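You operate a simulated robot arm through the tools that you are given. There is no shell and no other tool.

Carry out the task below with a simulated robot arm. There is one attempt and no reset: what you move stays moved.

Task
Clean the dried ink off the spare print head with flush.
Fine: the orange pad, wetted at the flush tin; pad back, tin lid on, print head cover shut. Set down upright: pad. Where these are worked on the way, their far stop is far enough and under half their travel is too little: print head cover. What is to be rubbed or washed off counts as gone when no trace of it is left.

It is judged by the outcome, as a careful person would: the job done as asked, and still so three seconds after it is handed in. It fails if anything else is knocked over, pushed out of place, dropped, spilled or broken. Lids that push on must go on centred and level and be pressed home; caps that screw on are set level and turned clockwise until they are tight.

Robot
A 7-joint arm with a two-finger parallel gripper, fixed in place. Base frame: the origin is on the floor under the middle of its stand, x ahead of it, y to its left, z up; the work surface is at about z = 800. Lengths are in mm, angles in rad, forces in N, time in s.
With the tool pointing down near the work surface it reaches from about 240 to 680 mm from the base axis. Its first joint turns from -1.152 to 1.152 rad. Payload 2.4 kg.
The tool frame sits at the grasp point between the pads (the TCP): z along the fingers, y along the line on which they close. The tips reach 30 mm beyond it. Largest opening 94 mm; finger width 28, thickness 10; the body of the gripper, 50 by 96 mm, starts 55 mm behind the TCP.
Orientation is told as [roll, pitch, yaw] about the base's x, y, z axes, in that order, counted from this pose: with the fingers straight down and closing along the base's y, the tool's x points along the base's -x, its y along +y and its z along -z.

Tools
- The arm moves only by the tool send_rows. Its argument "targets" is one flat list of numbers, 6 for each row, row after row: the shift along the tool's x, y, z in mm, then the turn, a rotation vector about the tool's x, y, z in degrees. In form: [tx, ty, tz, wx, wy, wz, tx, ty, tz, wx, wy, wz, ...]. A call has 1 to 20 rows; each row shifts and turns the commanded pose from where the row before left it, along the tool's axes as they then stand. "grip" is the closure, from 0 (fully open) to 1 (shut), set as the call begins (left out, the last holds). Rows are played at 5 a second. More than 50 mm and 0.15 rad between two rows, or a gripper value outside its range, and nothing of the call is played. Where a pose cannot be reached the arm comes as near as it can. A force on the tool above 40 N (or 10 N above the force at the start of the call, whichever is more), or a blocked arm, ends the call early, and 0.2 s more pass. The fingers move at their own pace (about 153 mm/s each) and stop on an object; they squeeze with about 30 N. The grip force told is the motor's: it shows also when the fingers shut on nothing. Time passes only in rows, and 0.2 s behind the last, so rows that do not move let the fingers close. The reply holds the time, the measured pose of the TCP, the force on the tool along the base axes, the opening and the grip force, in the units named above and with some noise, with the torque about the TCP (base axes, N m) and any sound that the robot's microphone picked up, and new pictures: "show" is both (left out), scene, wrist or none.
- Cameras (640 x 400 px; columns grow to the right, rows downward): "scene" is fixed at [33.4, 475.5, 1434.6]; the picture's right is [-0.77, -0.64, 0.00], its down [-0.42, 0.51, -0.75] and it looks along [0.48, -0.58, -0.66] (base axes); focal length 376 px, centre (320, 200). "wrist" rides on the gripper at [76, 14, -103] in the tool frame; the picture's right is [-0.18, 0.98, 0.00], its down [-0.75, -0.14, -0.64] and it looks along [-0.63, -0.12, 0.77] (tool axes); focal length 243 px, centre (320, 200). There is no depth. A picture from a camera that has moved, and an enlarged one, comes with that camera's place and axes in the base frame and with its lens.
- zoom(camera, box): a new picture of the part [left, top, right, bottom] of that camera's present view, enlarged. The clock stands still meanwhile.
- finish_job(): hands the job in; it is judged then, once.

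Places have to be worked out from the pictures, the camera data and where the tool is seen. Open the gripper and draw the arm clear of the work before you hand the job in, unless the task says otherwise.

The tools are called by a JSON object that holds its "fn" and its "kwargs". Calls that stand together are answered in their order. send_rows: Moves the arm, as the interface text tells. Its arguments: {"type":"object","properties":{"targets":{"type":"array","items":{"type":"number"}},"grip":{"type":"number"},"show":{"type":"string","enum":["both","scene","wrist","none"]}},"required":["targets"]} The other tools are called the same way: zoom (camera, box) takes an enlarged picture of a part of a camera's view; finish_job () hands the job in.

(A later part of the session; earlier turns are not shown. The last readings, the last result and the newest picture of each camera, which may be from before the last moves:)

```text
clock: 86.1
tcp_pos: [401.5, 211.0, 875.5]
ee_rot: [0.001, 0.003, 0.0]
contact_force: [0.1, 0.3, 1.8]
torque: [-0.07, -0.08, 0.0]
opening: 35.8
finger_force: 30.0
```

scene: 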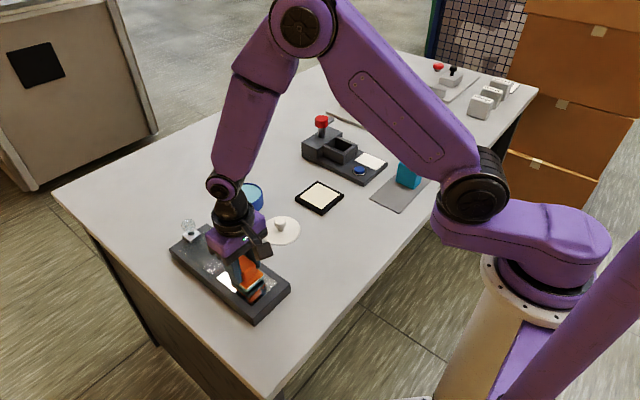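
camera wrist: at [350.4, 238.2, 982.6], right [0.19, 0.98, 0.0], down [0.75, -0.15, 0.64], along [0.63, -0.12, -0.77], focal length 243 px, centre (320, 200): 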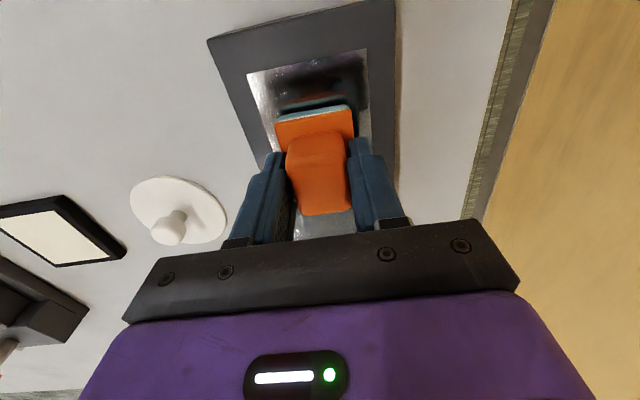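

The second pass is complete. Lift and carry the pad back to above its home spot at (360, 45), then re-inspect the plate.

{"fn": "send_rows", "kwargs": {"targets": [0, 0, -10, 0, 0, 0, 0, 0, -25, 0, 0, 0, 0, 0, -25, 0, 0, 0, 8, -33, 0, 0, 0, 0, 8, -33, 0, 0, 0, 0, 8, -33, 0, 0, 0, 0, 8, -33, 0, 0, 0, 0, 9, -34, 0, 0, 0, 0, 0, 0, 0, 0, 0, 0], "show": "both"}}

{"fn": "zoom", "kwargs": {"camera": "scene", "box": [160, 210, 310, 330]}}

{"fn": "zoom", "kwargs": {"camera": "wrist", "box": [460, 60, 620, 220]}}

```text
clock: 88.1
tcp_pos: [361.9, 45.1, 935.1]
ee_rot: [0.0, 0.002, 0.0]
contact_force: [0.3, 1.1, -1.1]
torque: [0.01, 0.02, 0.01]
opening: 35.4
finger_force: 30.3
camera wrist: at [285.9, 59.2, 1037.5], right [0.18, 0.98, 0.0], down [0.75, -0.14, 0.64], along [0.63, -0.12, -0.77], focal length 243 px, centre (320, 200)
```

scene: 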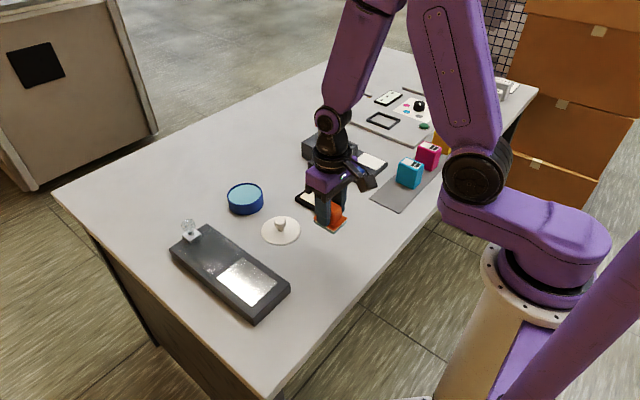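
wrist: 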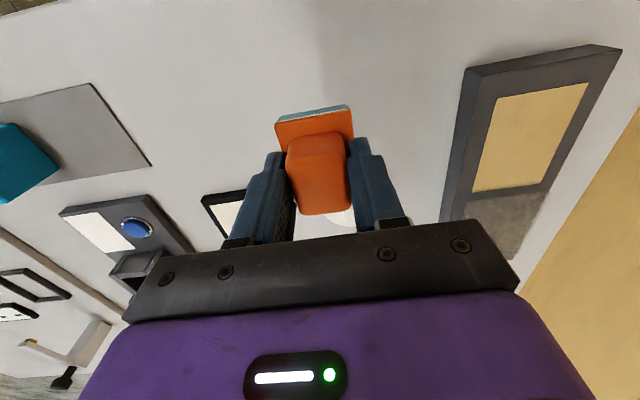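

```text
3.33 times, centred on (235, 270) of scene
camera zoom: at [33.4, 475.5, 1434.6], right [-0.77, -0.64, 0.0], down [-0.42, 0.51, -0.75], along [0.48, -0.58, -0.66], focal length 1253 px, centre (603, -33)
```

zoom: 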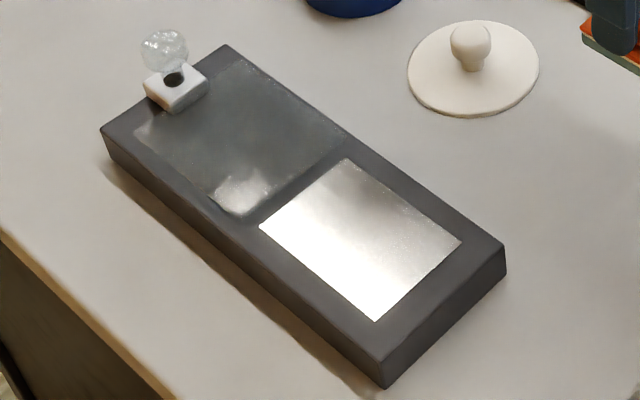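

```text
2.50 times, centred on (540, 140) of wrist
camera zoom: at [285.9, 59.2, 1037.5], right [0.18, 0.98, 0.0], down [0.75, -0.14, 0.64], along [0.63, -0.12, -0.77], focal length 606 px, centre (-230, 350)
```

zoom: 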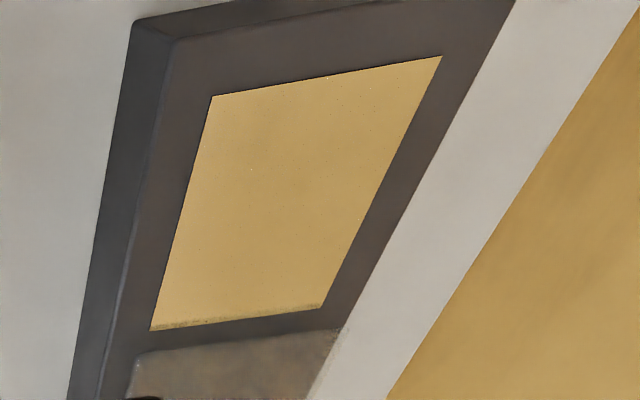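

The plate is clean. Now lower the pad onto its original spot.

{"fn": "send_rows", "kwargs": {"targets": [0.7, 0, 25, 0, 0, 0, 0, 0, 25, 0, 0, 0, 0, 0, 20, 0, 0, 0, 0, 0, 12, 0, 0, 0, 0, 0, 3, 0, 0, 0, 0, 0, 0, 0, 0, 0], "show": "none"}}

{"fn": "send_rows", "kwargs": {"targets": [0, 0, 1, 0, 0, 0, 0, 0, 1, 0, 0, 0, 0, 0, 0, 0, 0, 0], "show": "both"}}

{"fn": "zoom", "kwargs": {"camera": "scene", "box": [280, 190, 380, 280]}}

```text
clock: 89.5
tcp_pos: [359.6, 45.8, 849.4]
ee_rot: [-0.001, -0.002, 0.0]
contact_force: [-0.2, 0.9, -0.7]
torque: [-0.02, 0.01, -0.03]
opening: 36.0
finger_force: 30.4
```

```text
clock: 90.3
tcp_pos: [360.2, 46.4, 848.7]
ee_rot: [0.0, 0.002, 0.001]
contact_force: [-0.2, 0.2, -1.0]
torque: [-0.01, -0.01, -0.02]
opening: 35.5
finger_force: 30.3
camera wrist: at [284.7, 60.2, 951.9], right [0.18, 0.98, 0.0], down [0.75, -0.14, 0.64], along [0.63, -0.12, -0.77], focal length 243 px, centre (320, 200)
```

scene: 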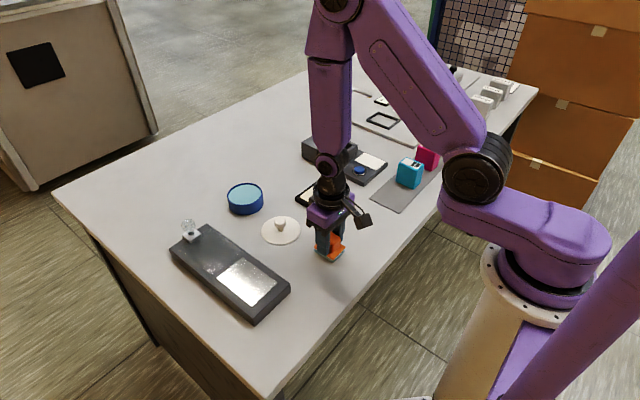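
wrist: 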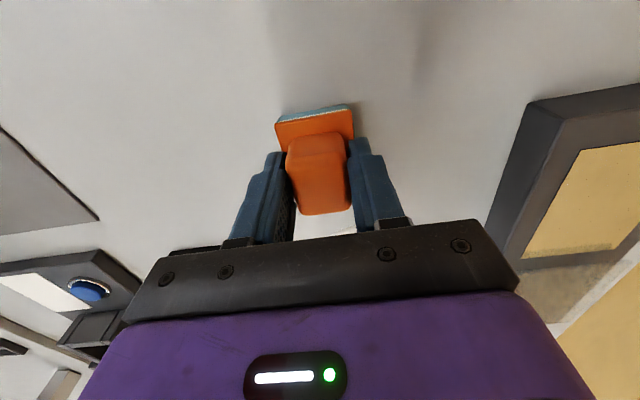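

```text
4.44 times, centred on (330, 235) of scene
camera zoom: at [33.4, 475.5, 1434.6], right [-0.77, -0.64, 0.0], down [-0.42, 0.51, -0.75], along [0.48, -0.58, -0.66], focal length 1670 px, centre (276, 44)
```

zoom: 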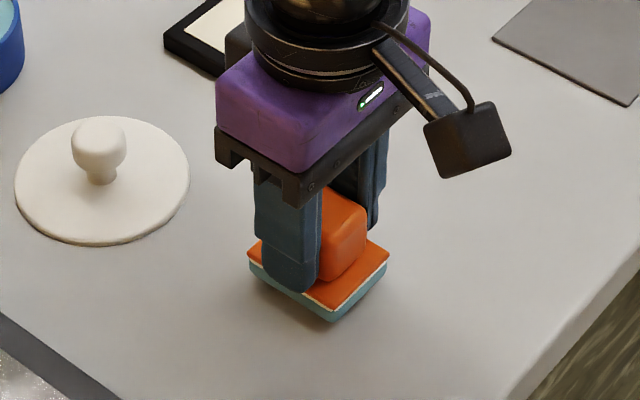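

{"fn": "send_rows", "kwargs": {"targets": [0, 0, 1, 0, 0, 0, 0, 0, 0, 0, 0, 0], "show": "none"}}

{"fn": "send_rows", "kwargs": {"targets": [0, 0, 0.7, 0, 0, 0, 0, 0, 0, 0, 0, 0], "show": "none"}}

```text
clock: 90.9
tcp_pos: [360.1, 45.9, 847.5]
ee_rot: [-0.001, 0.002, 0.0]
contact_force: [1.0, -0.4, -0.3]
torque: [0.02, -0.01, 0.05]
opening: 35.6
finger_force: 29.7
```

```text
clock: 91.5
tcp_pos: [360.0, 46.5, 847.7]
ee_rot: [0.001, 0.002, 0.0]
contact_force: [0.0, 0.8, -0.5]
torque: [0.03, -0.01, 0.0]
opening: 35.6
finger_force: 30.3
```

{"fn": "send_rows", "kwargs": {"targets": [0, -0.8, 0.5, 0, 0, 0, 0, 0, 0, 0, 0, 0], "show": "none"}}

{"fn": "send_rows", "kwargs": {"targets": [0, 0, 0.5, 0, 0, 0, 0, 0, 0, 0, 0, 0], "show": "none"}}

```text
clock: 92.1
tcp_pos: [359.4, 45.3, 846.7]
ee_rot: [0.001, 0.001, -0.002]
contact_force: [0.2, -0.3, 0.3]
torque: [0.04, -0.01, 0.03]
opening: 35.6
finger_force: 30.2
```

```text
clock: 92.7
tcp_pos: [360.4, 45.9, 844.8]
ee_rot: [0.0, 0.001, 0.0]
contact_force: [-0.5, -0.4, -0.9]
torque: [-0.01, -0.01, 0.01]
opening: 35.5
finger_force: 30.5
```

{"fn": "send_rows", "kwargs": {"targets": [0, 0, 0.5, 0, 0, 0, 0, 0, 0, 0, 0, 0], "show": "none"}}

{"fn": "send_rows", "kwargs": {"targets": [0, 0, 0.5, 0, 0, 0, 0, 0, 0, 0, 0, 0], "show": "none"}}

```text
clock: 93.3
tcp_pos: [359.5, 45.7, 845.0]
ee_rot: [0.001, -0.001, -0.001]
contact_force: [-0.1, 1.7, 13.3]
torque: [0.0, 0.03, -0.01]
opening: 35.5
finger_force: 30.2
```

```text
clock: 94.1
tcp_pos: [359.5, 46.3, 845.2]
ee_rot: [0.004, 0.0, -0.001]
contact_force: [-2.0, -2.1, 12.1]
torque: [-0.05, 0.14, 0.0]
opening: 35.5
finger_force: 29.8
stopped in row 2: the force on the tool passed its limit at 41 N (the readings are from after the stop); the commanded pose is now the measured one
```

The pad is on the table (12 N contact). Open and rise straight up.

{"fn": "send_rows", "kwargs": {"targets": [0, 0, 0, 0, 0, 0, 0, 0, 0, 0, 0, 0, 0, 0, 0, 0, 0, 0], "grip": 0, "show": "none"}}

{"fn": "send_rows", "kwargs": {"targets": [0, 0, -10, -0.2, 0, 0, 0, 0, -25, 0, 0, 0, 0, 0, -30, 0, 0, 0, 0, 0, -20, 0, 0, 0, 0, 0, 0, 0, 0, 0], "show": "both"}}

{"fn": "zoom", "kwargs": {"camera": "wrist", "box": [220, 40, 420, 220]}}

{"fn": "zoom", "kwargs": {"camera": "scene", "box": [220, 150, 380, 290]}}

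```text
clock: 94.9
tcp_pos: [359.7, 45.9, 846.0]
ee_rot: [0.002, -0.002, -0.002]
contact_force: [-0.7, 0.6, 0.6]
torque: [0.01, 0.0, 0.01]
opening: 93.8
finger_force: 0.0
```

```text
clock: 96.1
tcp_pos: [359.2, 45.5, 930.5]
ee_rot: [0.003, 0.0, -0.002]
contact_force: [-0.2, -0.6, -0.1]
torque: [-0.05, -0.02, 0.03]
opening: 94.1
finger_force: 0.0
camera wrist: at [283.8, 59.3, 1033.7], right [0.19, 0.98, 0.0], down [0.75, -0.15, 0.64], along [0.63, -0.12, -0.77], focal length 243 px, centre (320, 200)
```

scene: 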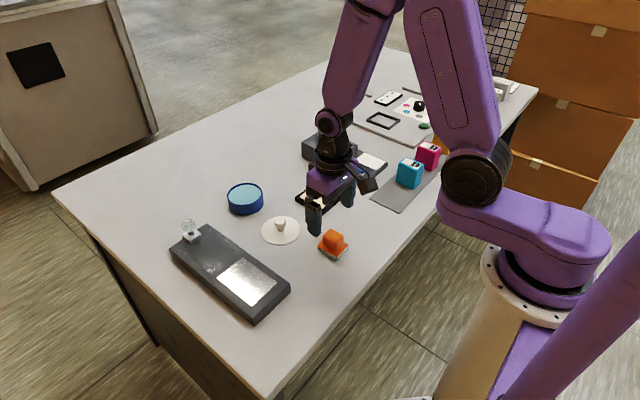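
wrist: 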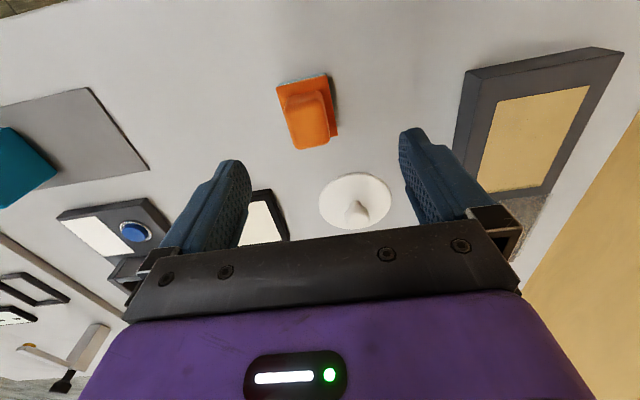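

```text
2.22 times, centred on (320, 130) of wrist
camera zoom: at [283.8, 59.3, 1033.7], right [0.19, 0.98, 0.0], down [0.75, -0.15, 0.64], along [0.63, -0.12, -0.77], focal length 539 px, centre (320, 356)
```

zoom: 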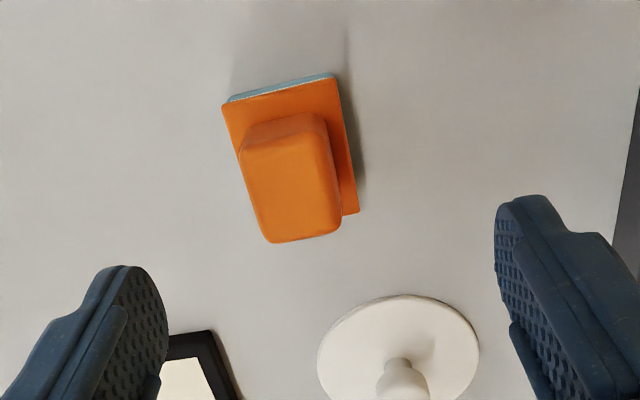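

```text
2.86 times, centred on (300, 220) of scene
camera zoom: at [33.4, 475.5, 1434.6], right [-0.77, -0.64, 0.0], down [-0.42, 0.51, -0.75], along [0.48, -0.58, -0.66], focal length 1074 px, centre (377, 143)
```

zoom: 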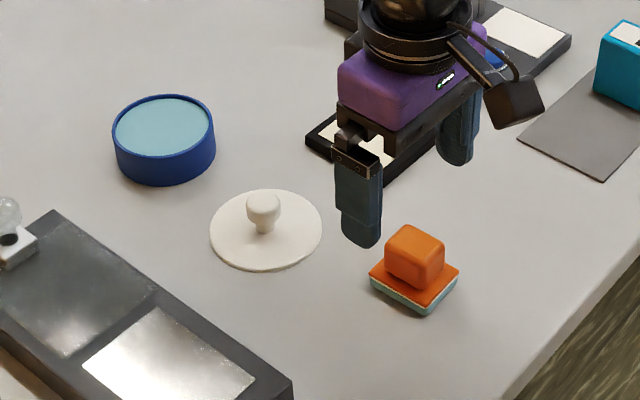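

The pad ended up ~11 mm toward −y (centre ≈ (361, 34.6)) — the fingertips probably dragged its base on opening. I'll fix that by closing the gripper centred at its original y≈45.5 with the tips well above the base plate, which will re-centre it.

{"fn": "send_rows", "kwargs": {"targets": [0, 0, 25, -0.15, 0, 0, 0, 0, 25, 0, 0, 0, 0, 0, 18, 0, 0, 0, 0, 0, 10, 0, 0, 0, 0, 0, 0, 0, 0, 0], "show": "both"}}

{"fn": "zoom", "kwargs": {"camera": "scene", "box": [280, 190, 380, 280]}}

{"fn": "zoom", "kwargs": {"camera": "wrist", "box": [220, 60, 420, 240]}}

```text
clock: 97.3
tcp_pos: [360.3, 46.7, 852.9]
ee_rot: [0.008, -0.001, 0.0]
contact_force: [0.5, -0.2, -0.5]
torque: [0.0, -0.02, 0.01]
opening: 93.9
finger_force: 0.1
camera wrist: at [284.6, 59.3, 955.1], right [0.19, 0.98, 0.01], down [0.75, -0.15, 0.64], along [0.63, -0.11, -0.77], focal length 243 px, centre (320, 200)
```

scene: 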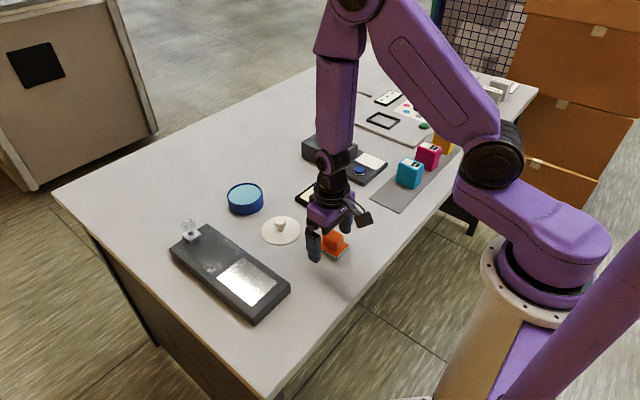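
wrist: 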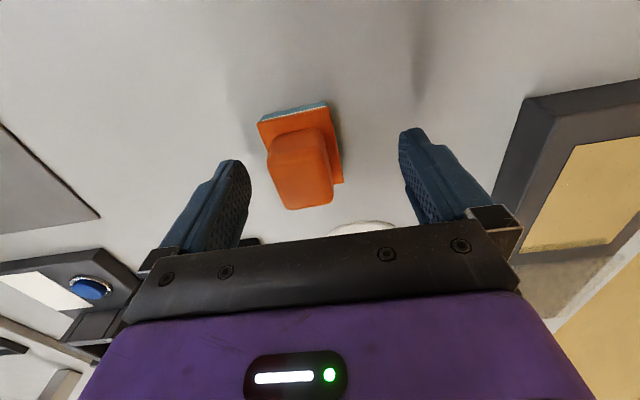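

```text
4.44 times, centred on (330, 235) of scene
camera zoom: at [33.4, 475.5, 1434.6], right [-0.77, -0.64, 0.0], down [-0.42, 0.51, -0.75], along [0.48, -0.58, -0.66], focal length 1670 px, centre (276, 44)
```

zoom: 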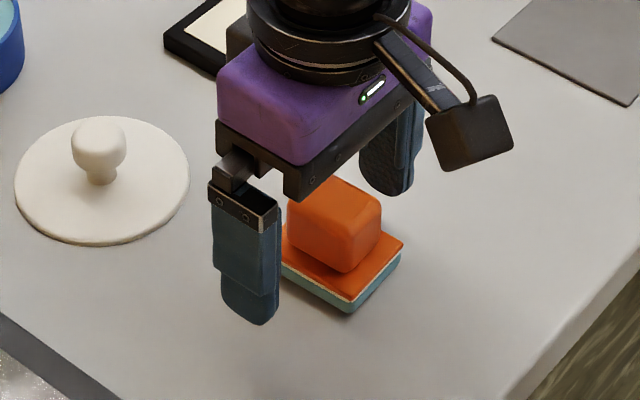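

```text
2.22 times, centred on (320, 150) of wrist
camera zoom: at [284.6, 59.3, 955.1], right [0.19, 0.98, 0.01], down [0.75, -0.15, 0.64], along [0.63, -0.11, -0.77], focal length 539 px, centre (320, 311)
```

zoom: 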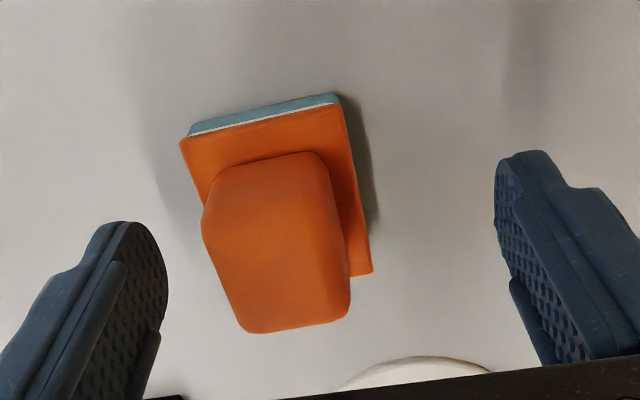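

Roll drifted to 0.008 rad from my wrong-sign correction; I'll fix it (+0.45° about tool x) and then close to re-centre the pad.

{"fn": "send_rows", "kwargs": {"targets": [0, -0.5, 0, 0.45, 0, 0, 0, 0, 0, 0, 0, 0], "show": "none"}}

{"fn": "send_rows", "kwargs": {"targets": [0, 0, 0, 0, 0, 0, 0, 0, 0, 0, 0, 0, 0, 0, 0, 0, 0, 0], "grip": 1, "show": "both"}}

{"fn": "zoom", "kwargs": {"camera": "scene", "box": [280, 190, 380, 280]}}

```text
clock: 97.9
tcp_pos: [360.4, 46.4, 852.1]
ee_rot: [0.0, 0.0, -0.003]
contact_force: [0.8, -0.9, 0.6]
torque: [0.01, 0.02, -0.03]
opening: 94.1
finger_force: 0.1
```

```text
clock: 98.7
tcp_pos: [360.8, 44.8, 852.2]
ee_rot: [0.0, -0.002, -0.001]
contact_force: [0.4, -0.1, 19.3]
torque: [-0.01, 0.1, 0.08]
opening: 31.0
finger_force: 30.0
camera wrist: at [284.5, 59.6, 955.1], right [0.19, 0.98, 0.0], down [0.75, -0.14, 0.64], along [0.63, -0.12, -0.77], focal length 243 px, centre (320, 200)
```

scene: 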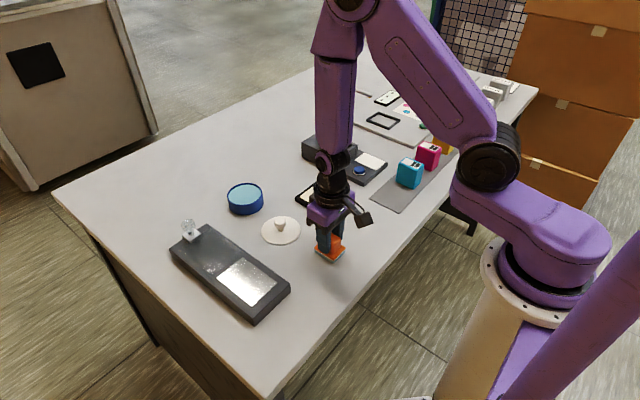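
wrist: 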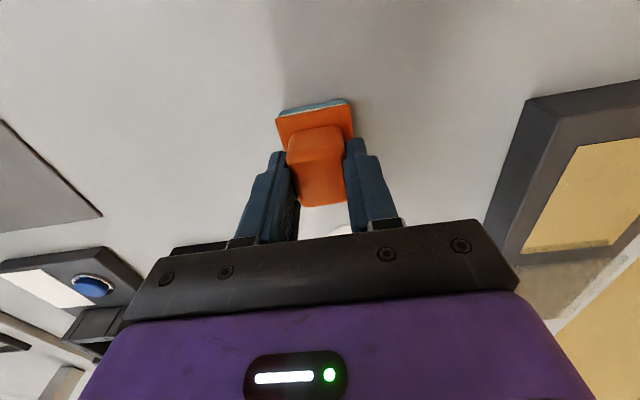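

```text
4.44 times, centred on (330, 235) of scene
camera zoom: at [33.2, 475.4, 1434.6], right [-0.77, -0.64, 0.0], down [-0.42, 0.51, -0.75], along [0.48, -0.58, -0.66], focal length 1670 px, centre (276, 44)
```

zoom: 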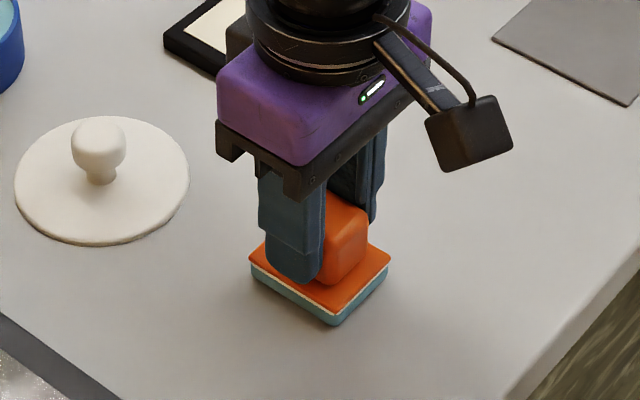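

The pad is re-centred at y≈45. Open the fingers (tips are clear of the base) and check.

{"fn": "send_rows", "kwargs": {"targets": [0, 0, 0, 0, 0, 0, 0, 0, 0, 0, 0, 0, 0, 0, 0, 0, 0, 0], "grip": 0, "show": "none"}}

{"fn": "send_rows", "kwargs": {"targets": [0, 0, -20, 0, 0, 0, 0, 0, -30, 0, 0, 0, 0, 0, -28, 0, 0, 0, 0, 0, 0, 0, 0, 0], "show": "both"}}

{"fn": "zoom", "kwargs": {"camera": "wrist", "box": [220, 40, 420, 220]}}

{"fn": "zoom", "kwargs": {"camera": "scene", "box": [300, 215, 370, 275]}}

```text
clock: 99.5
tcp_pos: [360.5, 45.3, 853.0]
ee_rot: [0.0, -0.002, -0.002]
contact_force: [-0.3, 0.4, -0.1]
torque: [-0.01, 0.02, -0.02]
opening: 94.0
finger_force: 0.1
```

```text
clock: 100.5
tcp_pos: [360.5, 47.7, 925.6]
ee_rot: [-0.002, 0.0, -0.002]
contact_force: [0.6, 1.2, -0.5]
torque: [0.0, 0.02, 0.02]
opening: 93.9
finger_force: 0.0
out of reach, approached as far as the arm can: row 1
camera wrist: at [285.3, 60.7, 1027.6], right [0.19, 0.98, 0.0], down [0.75, -0.14, 0.64], along [0.63, -0.12, -0.77], focal length 243 px, centre (320, 200)
```

scene: 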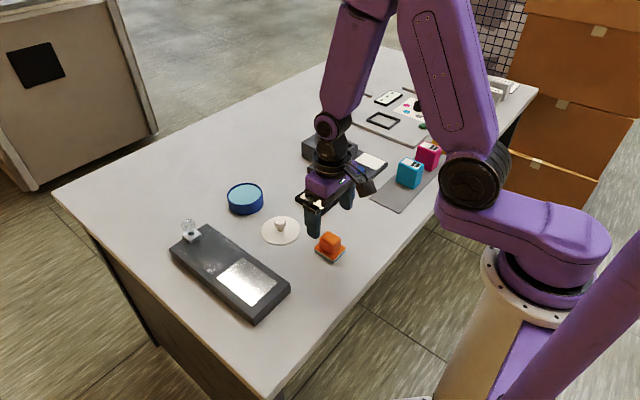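
wrist: 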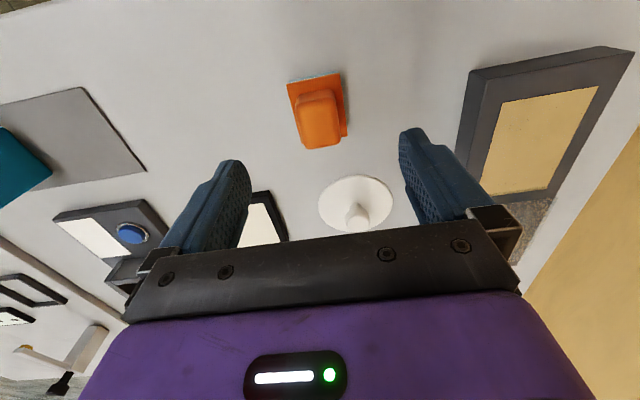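

```text
2.22 times, centred on (320, 130) of wrist
camera zoom: at [285.3, 60.7, 1027.6], right [0.19, 0.98, 0.0], down [0.75, -0.14, 0.64], along [0.63, -0.12, -0.77], focal length 539 px, centre (320, 356)
```

zoom: 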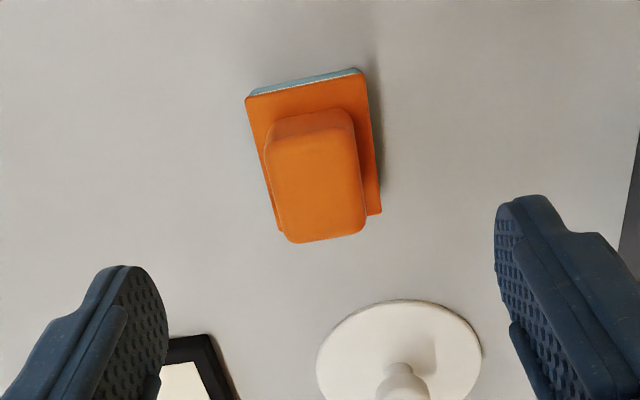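

```text
6.67 times, centred on (335, 245) of scene
camera zoom: at [33.4, 475.5, 1434.6], right [-0.77, -0.64, 0.0], down [-0.42, 0.51, -0.75], along [0.48, -0.58, -0.66], focal length 2505 px, centre (220, -100)
```

zoom: 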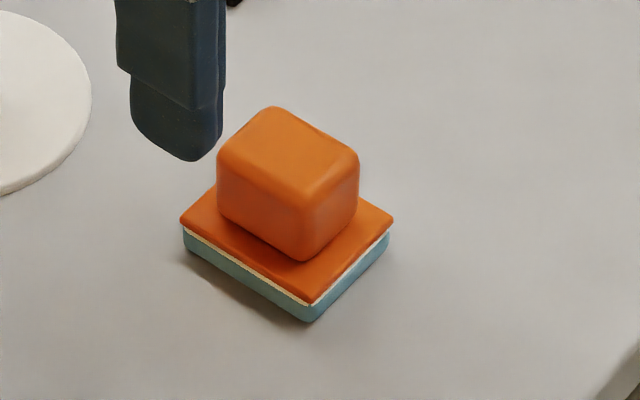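

The pad now sits within ~1 mm of its original place, upright. Next, the lid: I'll go above it at about (489, 67) to measure it.

{"fn": "send_rows", "kwargs": {"targets": [-32, 5, 0, 0, 0, 0, -32, 5, 0, 0, 0, 0, -32, 5, 0, 0, 0, 0, -32, 4, 0, 0, 0, 0, 0, 0, 0, 0, 0, 0], "show": "both"}}

{"fn": "zoom", "kwargs": {"camera": "wrist", "box": [230, 40, 430, 220]}}

```text
clock: 101.7
tcp_pos: [487.0, 66.9, 924.0]
ee_rot: [0.001, -0.001, -0.001]
contact_force: [0.6, 0.3, -0.2]
torque: [-0.01, 0.0, 0.01]
opening: 94.0
finger_force: 0.1
camera wrist: at [411.6, 81.0, 1026.9], right [0.19, 0.98, 0.0], down [0.75, -0.14, 0.64], along [0.63, -0.12, -0.77], focal length 243 px, centre (320, 200)
```

scene: 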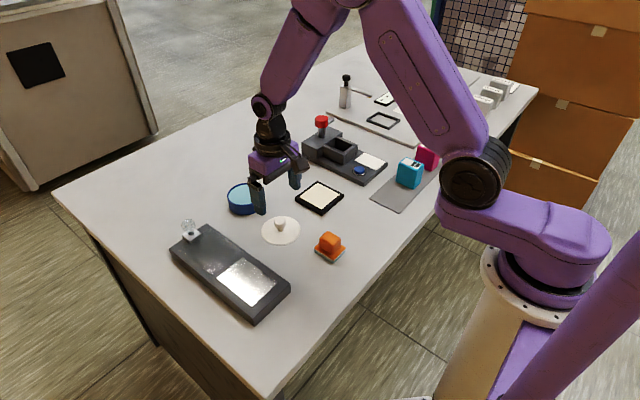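
wrist: 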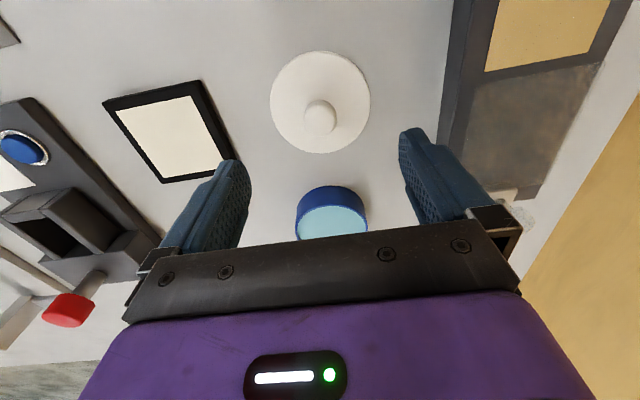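

```text
2.22 times, centred on (330, 130) of wrist
camera zoom: at [411.6, 81.0, 1026.9], right [0.19, 0.98, 0.0], down [0.75, -0.14, 0.64], along [0.63, -0.12, -0.77], focal length 539 px, centre (298, 356)
```

zoom: 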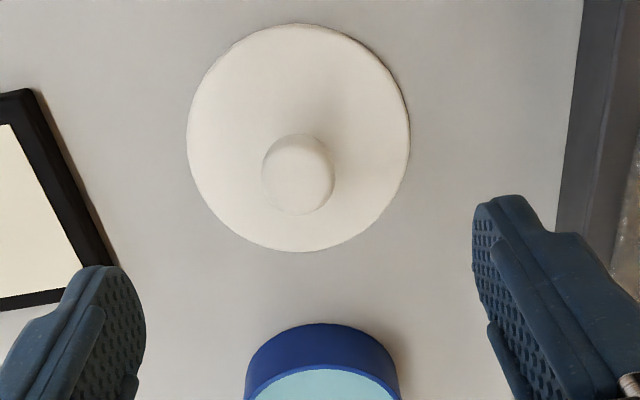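

The lid centre is at about (487.4, 67.3), right under the tool. With only ~1.7 mm clearance per side on the rim, I'll descend to just above it and verify alignment.

{"fn": "send_rows", "kwargs": {"targets": [0, 0.3, 25, 0, 0, 0, 0, 0, 25, 0, 0, 0, 0, 0, 20, 0, 0, 0, 0, 0, 8, 0, 0, 0, 0, 0, 0, 0, 0, 0], "show": "both"}}

{"fn": "zoom", "kwargs": {"camera": "wrist", "box": [210, 50, 430, 230]}}

{"fn": "zoom", "kwargs": {"camera": "scene", "box": [240, 170, 340, 250]}}

```text
clock: 102.9
tcp_pos: [487.3, 66.2, 846.9]
ee_rot: [-0.001, -0.001, -0.002]
contact_force: [-0.1, -0.6, 0.2]
torque: [-0.01, 0.02, -0.01]
opening: 94.2
finger_force: 0.0
camera wrist: at [412.9, 79.7, 950.4], right [0.19, 0.98, 0.0], down [0.75, -0.14, 0.64], along [0.63, -0.12, -0.77], focal length 243 px, centre (320, 200)
```

scene: 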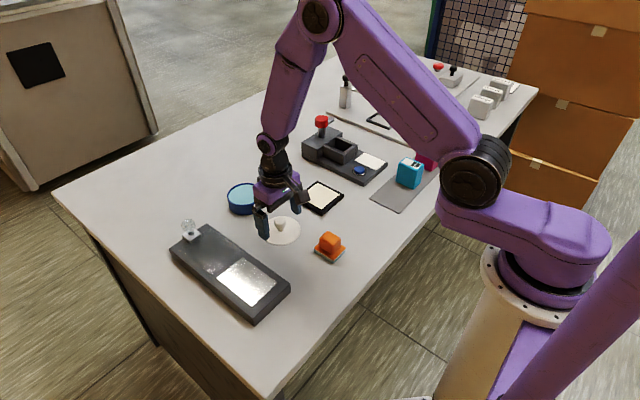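
wrist: 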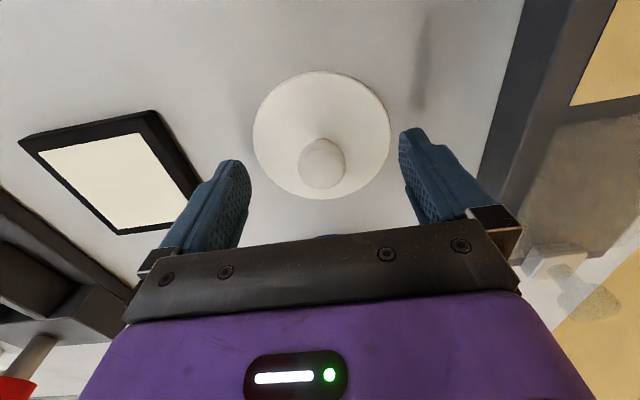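

```text
2.22 times, centred on (320, 140) of wrist
camera zoom: at [412.9, 79.7, 950.4], right [0.19, 0.98, 0.0], down [0.75, -0.14, 0.64], along [0.63, -0.12, -0.77], focal length 539 px, centre (320, 333)
```

zoom: 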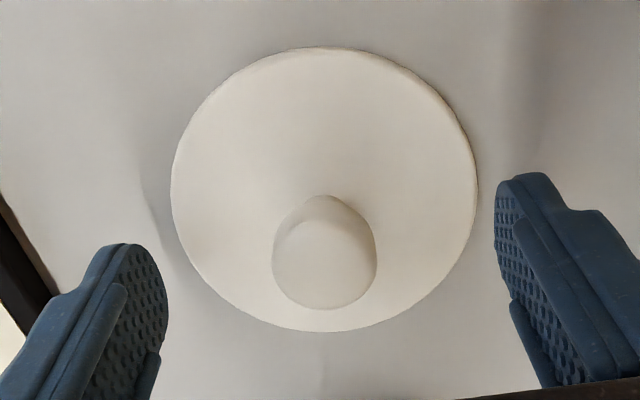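

```text
5.00 times, centred on (290, 210) of scene
camera zoom: at [33.4, 475.5, 1434.6], right [-0.77, -0.64, 0.0], down [-0.42, 0.51, -0.75], along [0.48, -0.58, -0.66], focal length 1879 px, centre (470, 150)
```

zoom: 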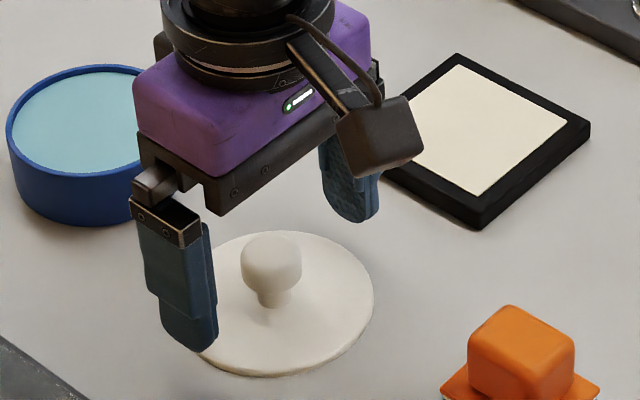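

The lid centre is offset about (−1, +1) mm from the tool axis. I'll correct that and descend alongside the rim, watching for any contact.

{"fn": "send_rows", "kwargs": {"targets": [1, 1, 3, 0, 0, 0, 0, 0, 3, 0, 0, 0, 0, 0, 2, 0, 0, 0, 0, 0, 0, 0, 0, 0], "show": "wrist"}}

{"fn": "zoom", "kwargs": {"camera": "wrist", "box": [210, 50, 430, 230]}}

```text
clock: 103.9
tcp_pos: [489.1, 65.2, 840.9]
ee_rot: [0.0, -0.002, -0.001]
contact_force: [0.2, -0.3, 0.1]
torque: [0.03, 0.02, -0.01]
opening: 93.9
finger_force: 0.1
camera wrist: at [412.0, 80.1, 943.1], right [0.19, 0.98, 0.0], down [0.75, -0.14, 0.64], along [0.63, -0.12, -0.77], focal length 243 px, centre (320, 200)
```

wrist: 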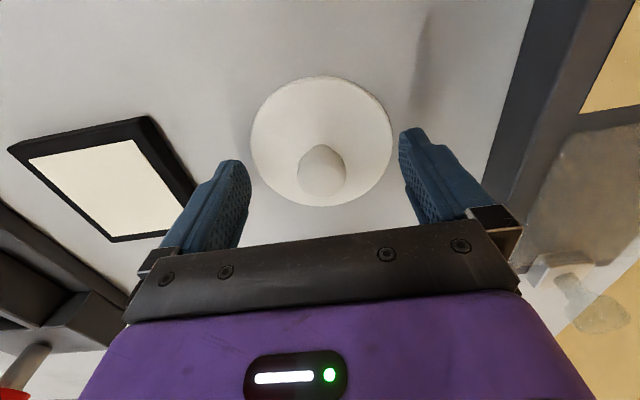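

```text
2.22 times, centred on (320, 140) of wrist
camera zoom: at [412.0, 80.1, 943.1], right [0.19, 0.98, 0.0], down [0.75, -0.14, 0.64], along [0.63, -0.12, -0.77], focal length 539 px, centre (320, 333)
```

zoom: 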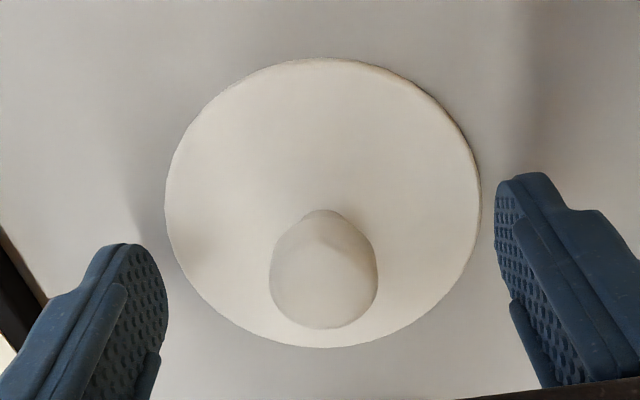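

{"fn": "send_rows", "kwargs": {"targets": [0, 0.7, 2, 0, 0, 0, 0, 0, 2, 0, 0, 0, 0, 0, 2, 0, 0, 0, 0, 0, 0, 0, 0, 0], "show": "wrist"}}

{"fn": "zoom", "kwargs": {"camera": "wrist", "box": [210, 50, 430, 230]}}

{"fn": "zoom", "kwargs": {"camera": "scene", "box": [240, 180, 330, 260]}}

```text
clock: 104.9
tcp_pos: [489.1, 66.7, 833.5]
ee_rot: [0.0, -0.003, -0.001]
contact_force: [-0.1, -0.1, -0.3]
torque: [-0.02, 0.01, -0.03]
opening: 93.8
finger_force: 0.1
camera wrist: at [412.2, 80.4, 936.5], right [0.19, 0.98, 0.0], down [0.75, -0.14, 0.64], along [0.63, -0.12, -0.77], focal length 243 px, centre (320, 200)
```

wrist: 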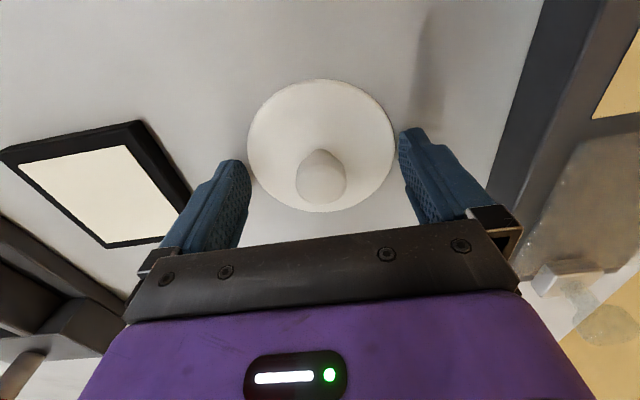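

```text
2.22 times, centred on (320, 140) of wrist
camera zoom: at [412.2, 80.4, 936.5], right [0.19, 0.98, 0.0], down [0.75, -0.14, 0.64], along [0.63, -0.12, -0.77], focal length 539 px, centre (320, 333)
```

zoom: 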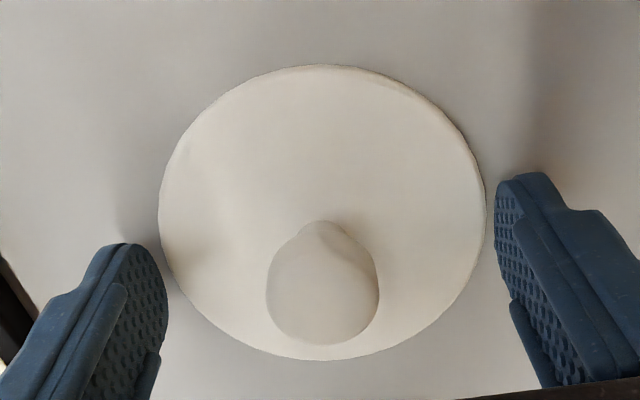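

```text
5.00 times, centred on (285, 220) of scene
camera zoom: at [33.4, 475.5, 1434.6], right [-0.77, -0.64, 0.0], down [-0.42, 0.51, -0.75], along [0.48, -0.58, -0.66], focal length 1879 px, centre (495, 100)
```

zoom: 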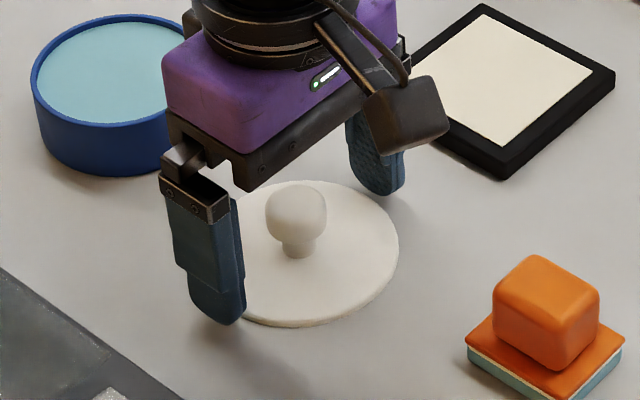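

No contact and well centred; tips at ~803. Lower 1.5 mm more and close on the rim.

{"fn": "send_rows", "kwargs": {"targets": [0, 0.4, 1.5, 0, 0, 0, 0, 0, 0, 0, 0, 0], "show": "none"}}

{"fn": "send_rows", "kwargs": {"targets": [0, 0, 0, 0, 0, 0, 0, 0, 0, 0, 0, 0], "grip": 1, "show": "both"}}

{"fn": "zoom", "kwargs": {"camera": "wrist", "box": [210, 50, 430, 230]}}

```text
clock: 105.5
tcp_pos: [488.0, 66.1, 832.3]
ee_rot: [0.001, -0.004, -0.001]
contact_force: [0.2, 0.4, -0.9]
torque: [0.01, 0.03, -0.02]
opening: 93.9
finger_force: 0.1
```

```text
clock: 106.1
tcp_pos: [487.2, 67.6, 833.7]
ee_rot: [-0.002, -0.002, -0.003]
contact_force: [1.2, 0.3, 0.4]
torque: [0.0, 0.0, 0.02]
opening: 90.3
finger_force: 29.5
camera wrist: at [412.0, 80.5, 935.1], right [0.19, 0.98, 0.0], down [0.75, -0.14, 0.64], along [0.63, -0.12, -0.77], focal length 243 px, centre (320, 200)
```

scene: 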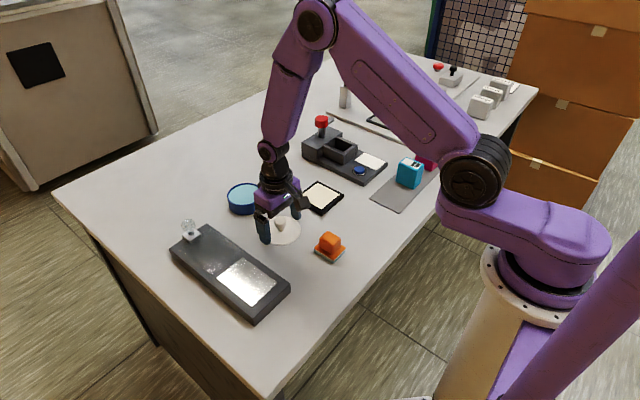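
wrist: 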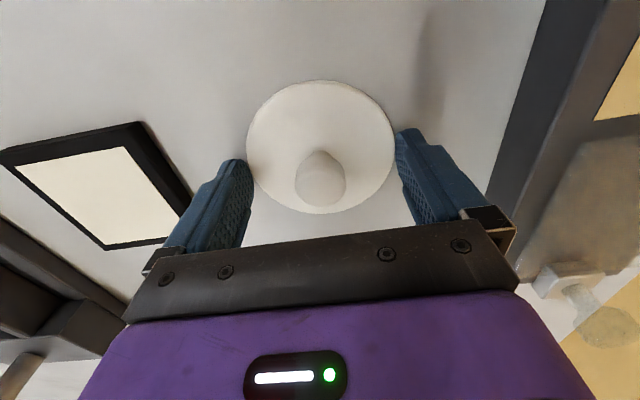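

```text
2.22 times, centred on (320, 140) of wrist
camera zoom: at [412.0, 80.5, 935.1], right [0.19, 0.98, 0.0], down [0.75, -0.14, 0.64], along [0.63, -0.12, -0.77], focal length 539 px, centre (320, 333)
```

zoom: 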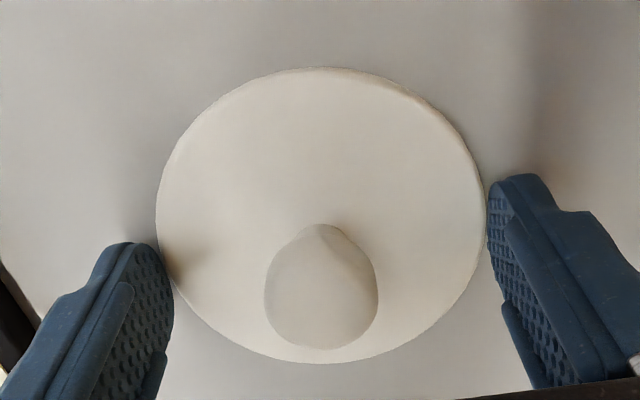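

Rim gripped at 90.3 mm and the lid is centred in hand. Lift gently and check that it holds level.

{"fn": "send_rows", "kwargs": {"targets": [0, 0, -3, 0, 0, 0, 0, 0, -5, 0, 0, 0, 0, 0, -12, 0, 0, 0, 0, 0, -20, 0, 0, 0, 0, 0, -25, 0, 0, 0, 0, 0, -28, 0, 0, 0, 0, 0, 0, 0, 0, 0], "show": "both"}}

{"fn": "zoom", "kwargs": {"camera": "scene", "box": [230, 130, 350, 240]}}

```text
clock: 107.7
tcp_pos: [489.1, 67.5, 925.7]
ee_rot: [-0.001, -0.003, -0.002]
contact_force: [0.2, -0.6, -0.1]
torque: [0.0, -0.03, -0.01]
opening: 90.4
finger_force: 30.2
camera wrist: at [413.6, 81.5, 1028.5], right [0.19, 0.98, 0.0], down [0.75, -0.14, 0.64], along [0.63, -0.12, -0.77], focal length 243 px, centre (320, 200)
```

scene: 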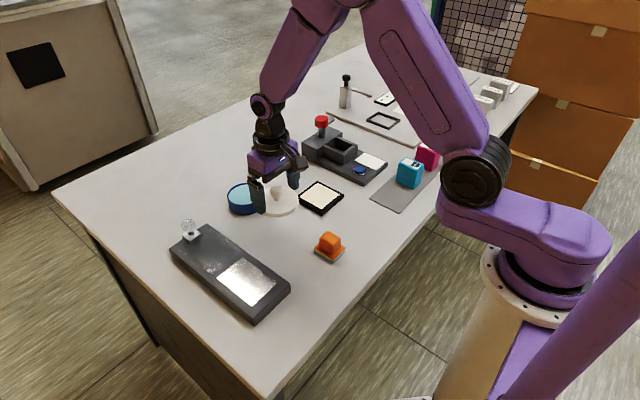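
wrist: 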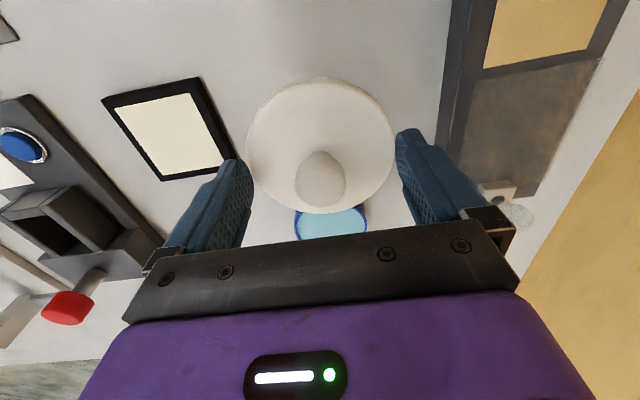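

```text
3.64 times, centred on (290, 185) of scene
camera zoom: at [33.4, 475.5, 1434.6], right [-0.77, -0.64, 0.0], down [-0.42, 0.51, -0.75], along [0.48, -0.58, -0.66], focal length 1366 px, centre (429, 254)
```

zoom: 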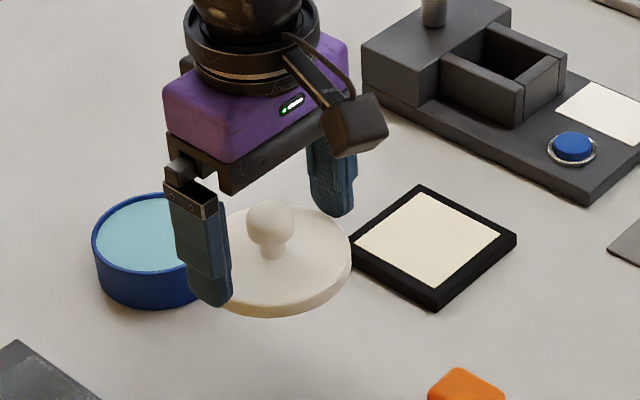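

Lid is held level. Carry it over the tin at (622, 55).

{"fn": "send_rows", "kwargs": {"targets": [-16.6, -1.55, 0, 0, 0.15, 0, -16.6, -1.55, 0, 0, 0, 0, -16.6, -1.55, 0, 0, 0, 0, -16.6, -1.55, 0, 0, 0, 0, -16.6, -1.55, 0, 0, 0, 0, -16.6, -1.55, 0, 0, 0, 0, -16.6, -1.55, 0, 0, 0, 0, -16.6, -1.55, 0, 0, 0, 0, 0, 0, 10, 0, 0, 0, 0, 0, 15, 0, 0, 0, 0, 0, 0, 0, 0, 0], "show": "both"}}

{"fn": "zoom", "kwargs": {"camera": "wrist", "box": [210, 30, 430, 230]}}

{"fn": "zoom", "kwargs": {"camera": "scene", "box": [200, 130, 290, 230]}}

```text
clock: 110.1
tcp_pos: [620.2, 53.5, 901.3]
ee_rot: [-0.001, 0.002, -0.001]
contact_force: [-1.1, -0.7, -1.0]
torque: [0.04, 0.0, -0.02]
opening: 90.4
finger_force: 30.4
camera wrist: at [544.9, 68.0, 1002.9], right [0.19, 0.98, 0.0], down [0.75, -0.14, 0.64], along [0.63, -0.12, -0.77], focal length 243 px, centre (320, 200)
```

scene: 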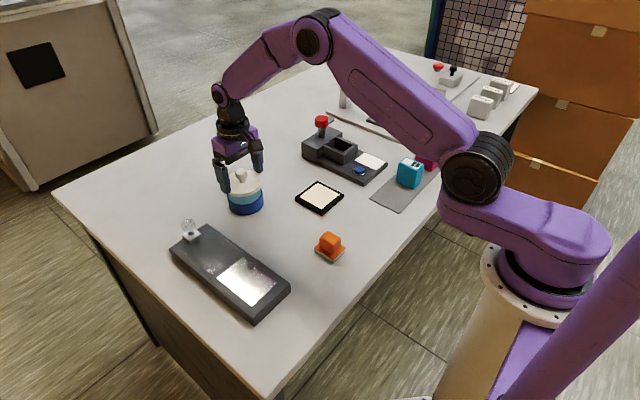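
wrist: 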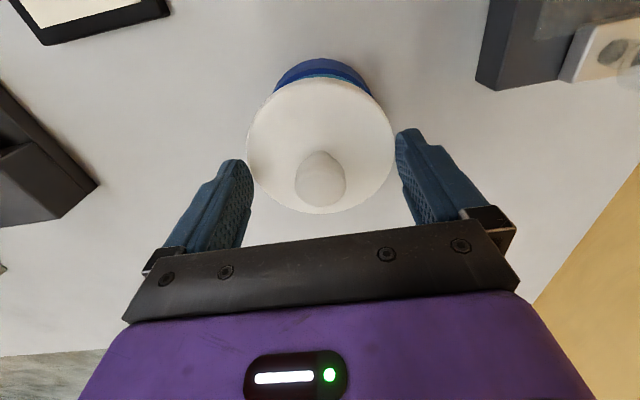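

```text
2.00 times, centred on (320, 130) of wrist
camera zoom: at [544.9, 68.0, 1002.9], right [0.19, 0.98, 0.0], down [0.75, -0.14, 0.64], along [0.63, -0.12, -0.77], focal length 485 px, centre (320, 340)
```

zoom: 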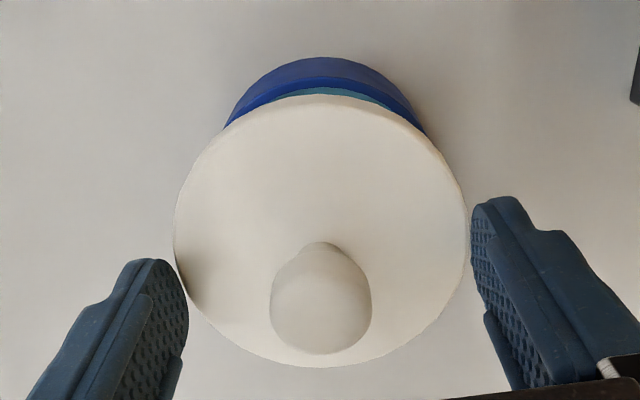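

```text
4.00 times, centred on (245, 180) of scene
camera zoom: at [33.4, 475.5, 1434.6], right [-0.77, -0.64, 0.0], down [-0.42, 0.51, -0.75], along [0.48, -0.58, -0.66], focal length 1503 px, centre (620, 280)
```

zoom: 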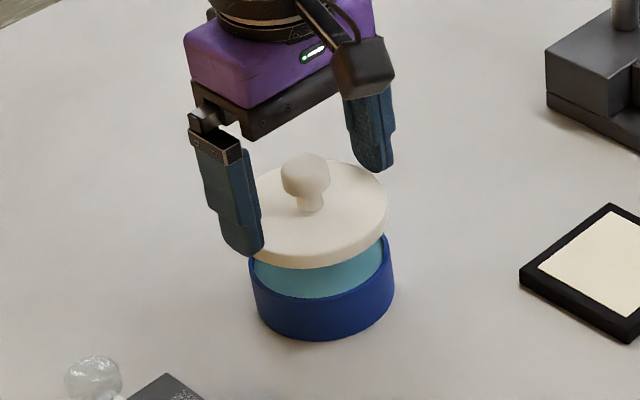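

Checking alignment: from the scene view the lid knob and tin axes agree to within ~0.6 mm. I'll zoom on the visible tin crescent in the wrist view to check the other direction.

{"fn": "zoom", "kwargs": {"camera": "wrist", "box": [260, 45, 390, 125]}}

{"fn": "zoom", "kwargs": {"camera": "wrist", "box": [235, 70, 405, 220]}}

```text
4.92 times, centred on (325, 85) of wrist
camera zoom: at [544.9, 68.0, 1002.9], right [0.19, 0.98, 0.0], down [0.75, -0.14, 0.64], along [0.63, -0.12, -0.77], focal length 1194 px, centre (295, 766)
```

zoom: 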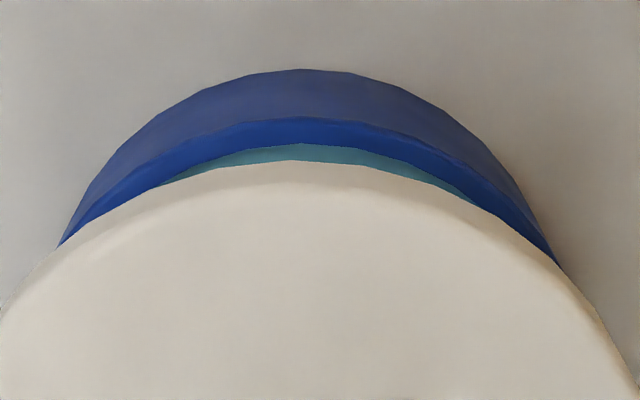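

```text
2.67 times, centred on (320, 145) of wrist
camera zoom: at [544.9, 68.0, 1002.9], right [0.19, 0.98, 0.0], down [0.75, -0.14, 0.64], along [0.63, -0.12, -0.77], focal length 647 px, centre (320, 347)
```

zoom: 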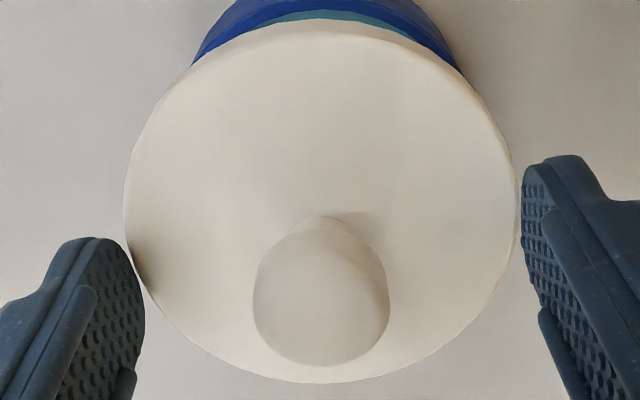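

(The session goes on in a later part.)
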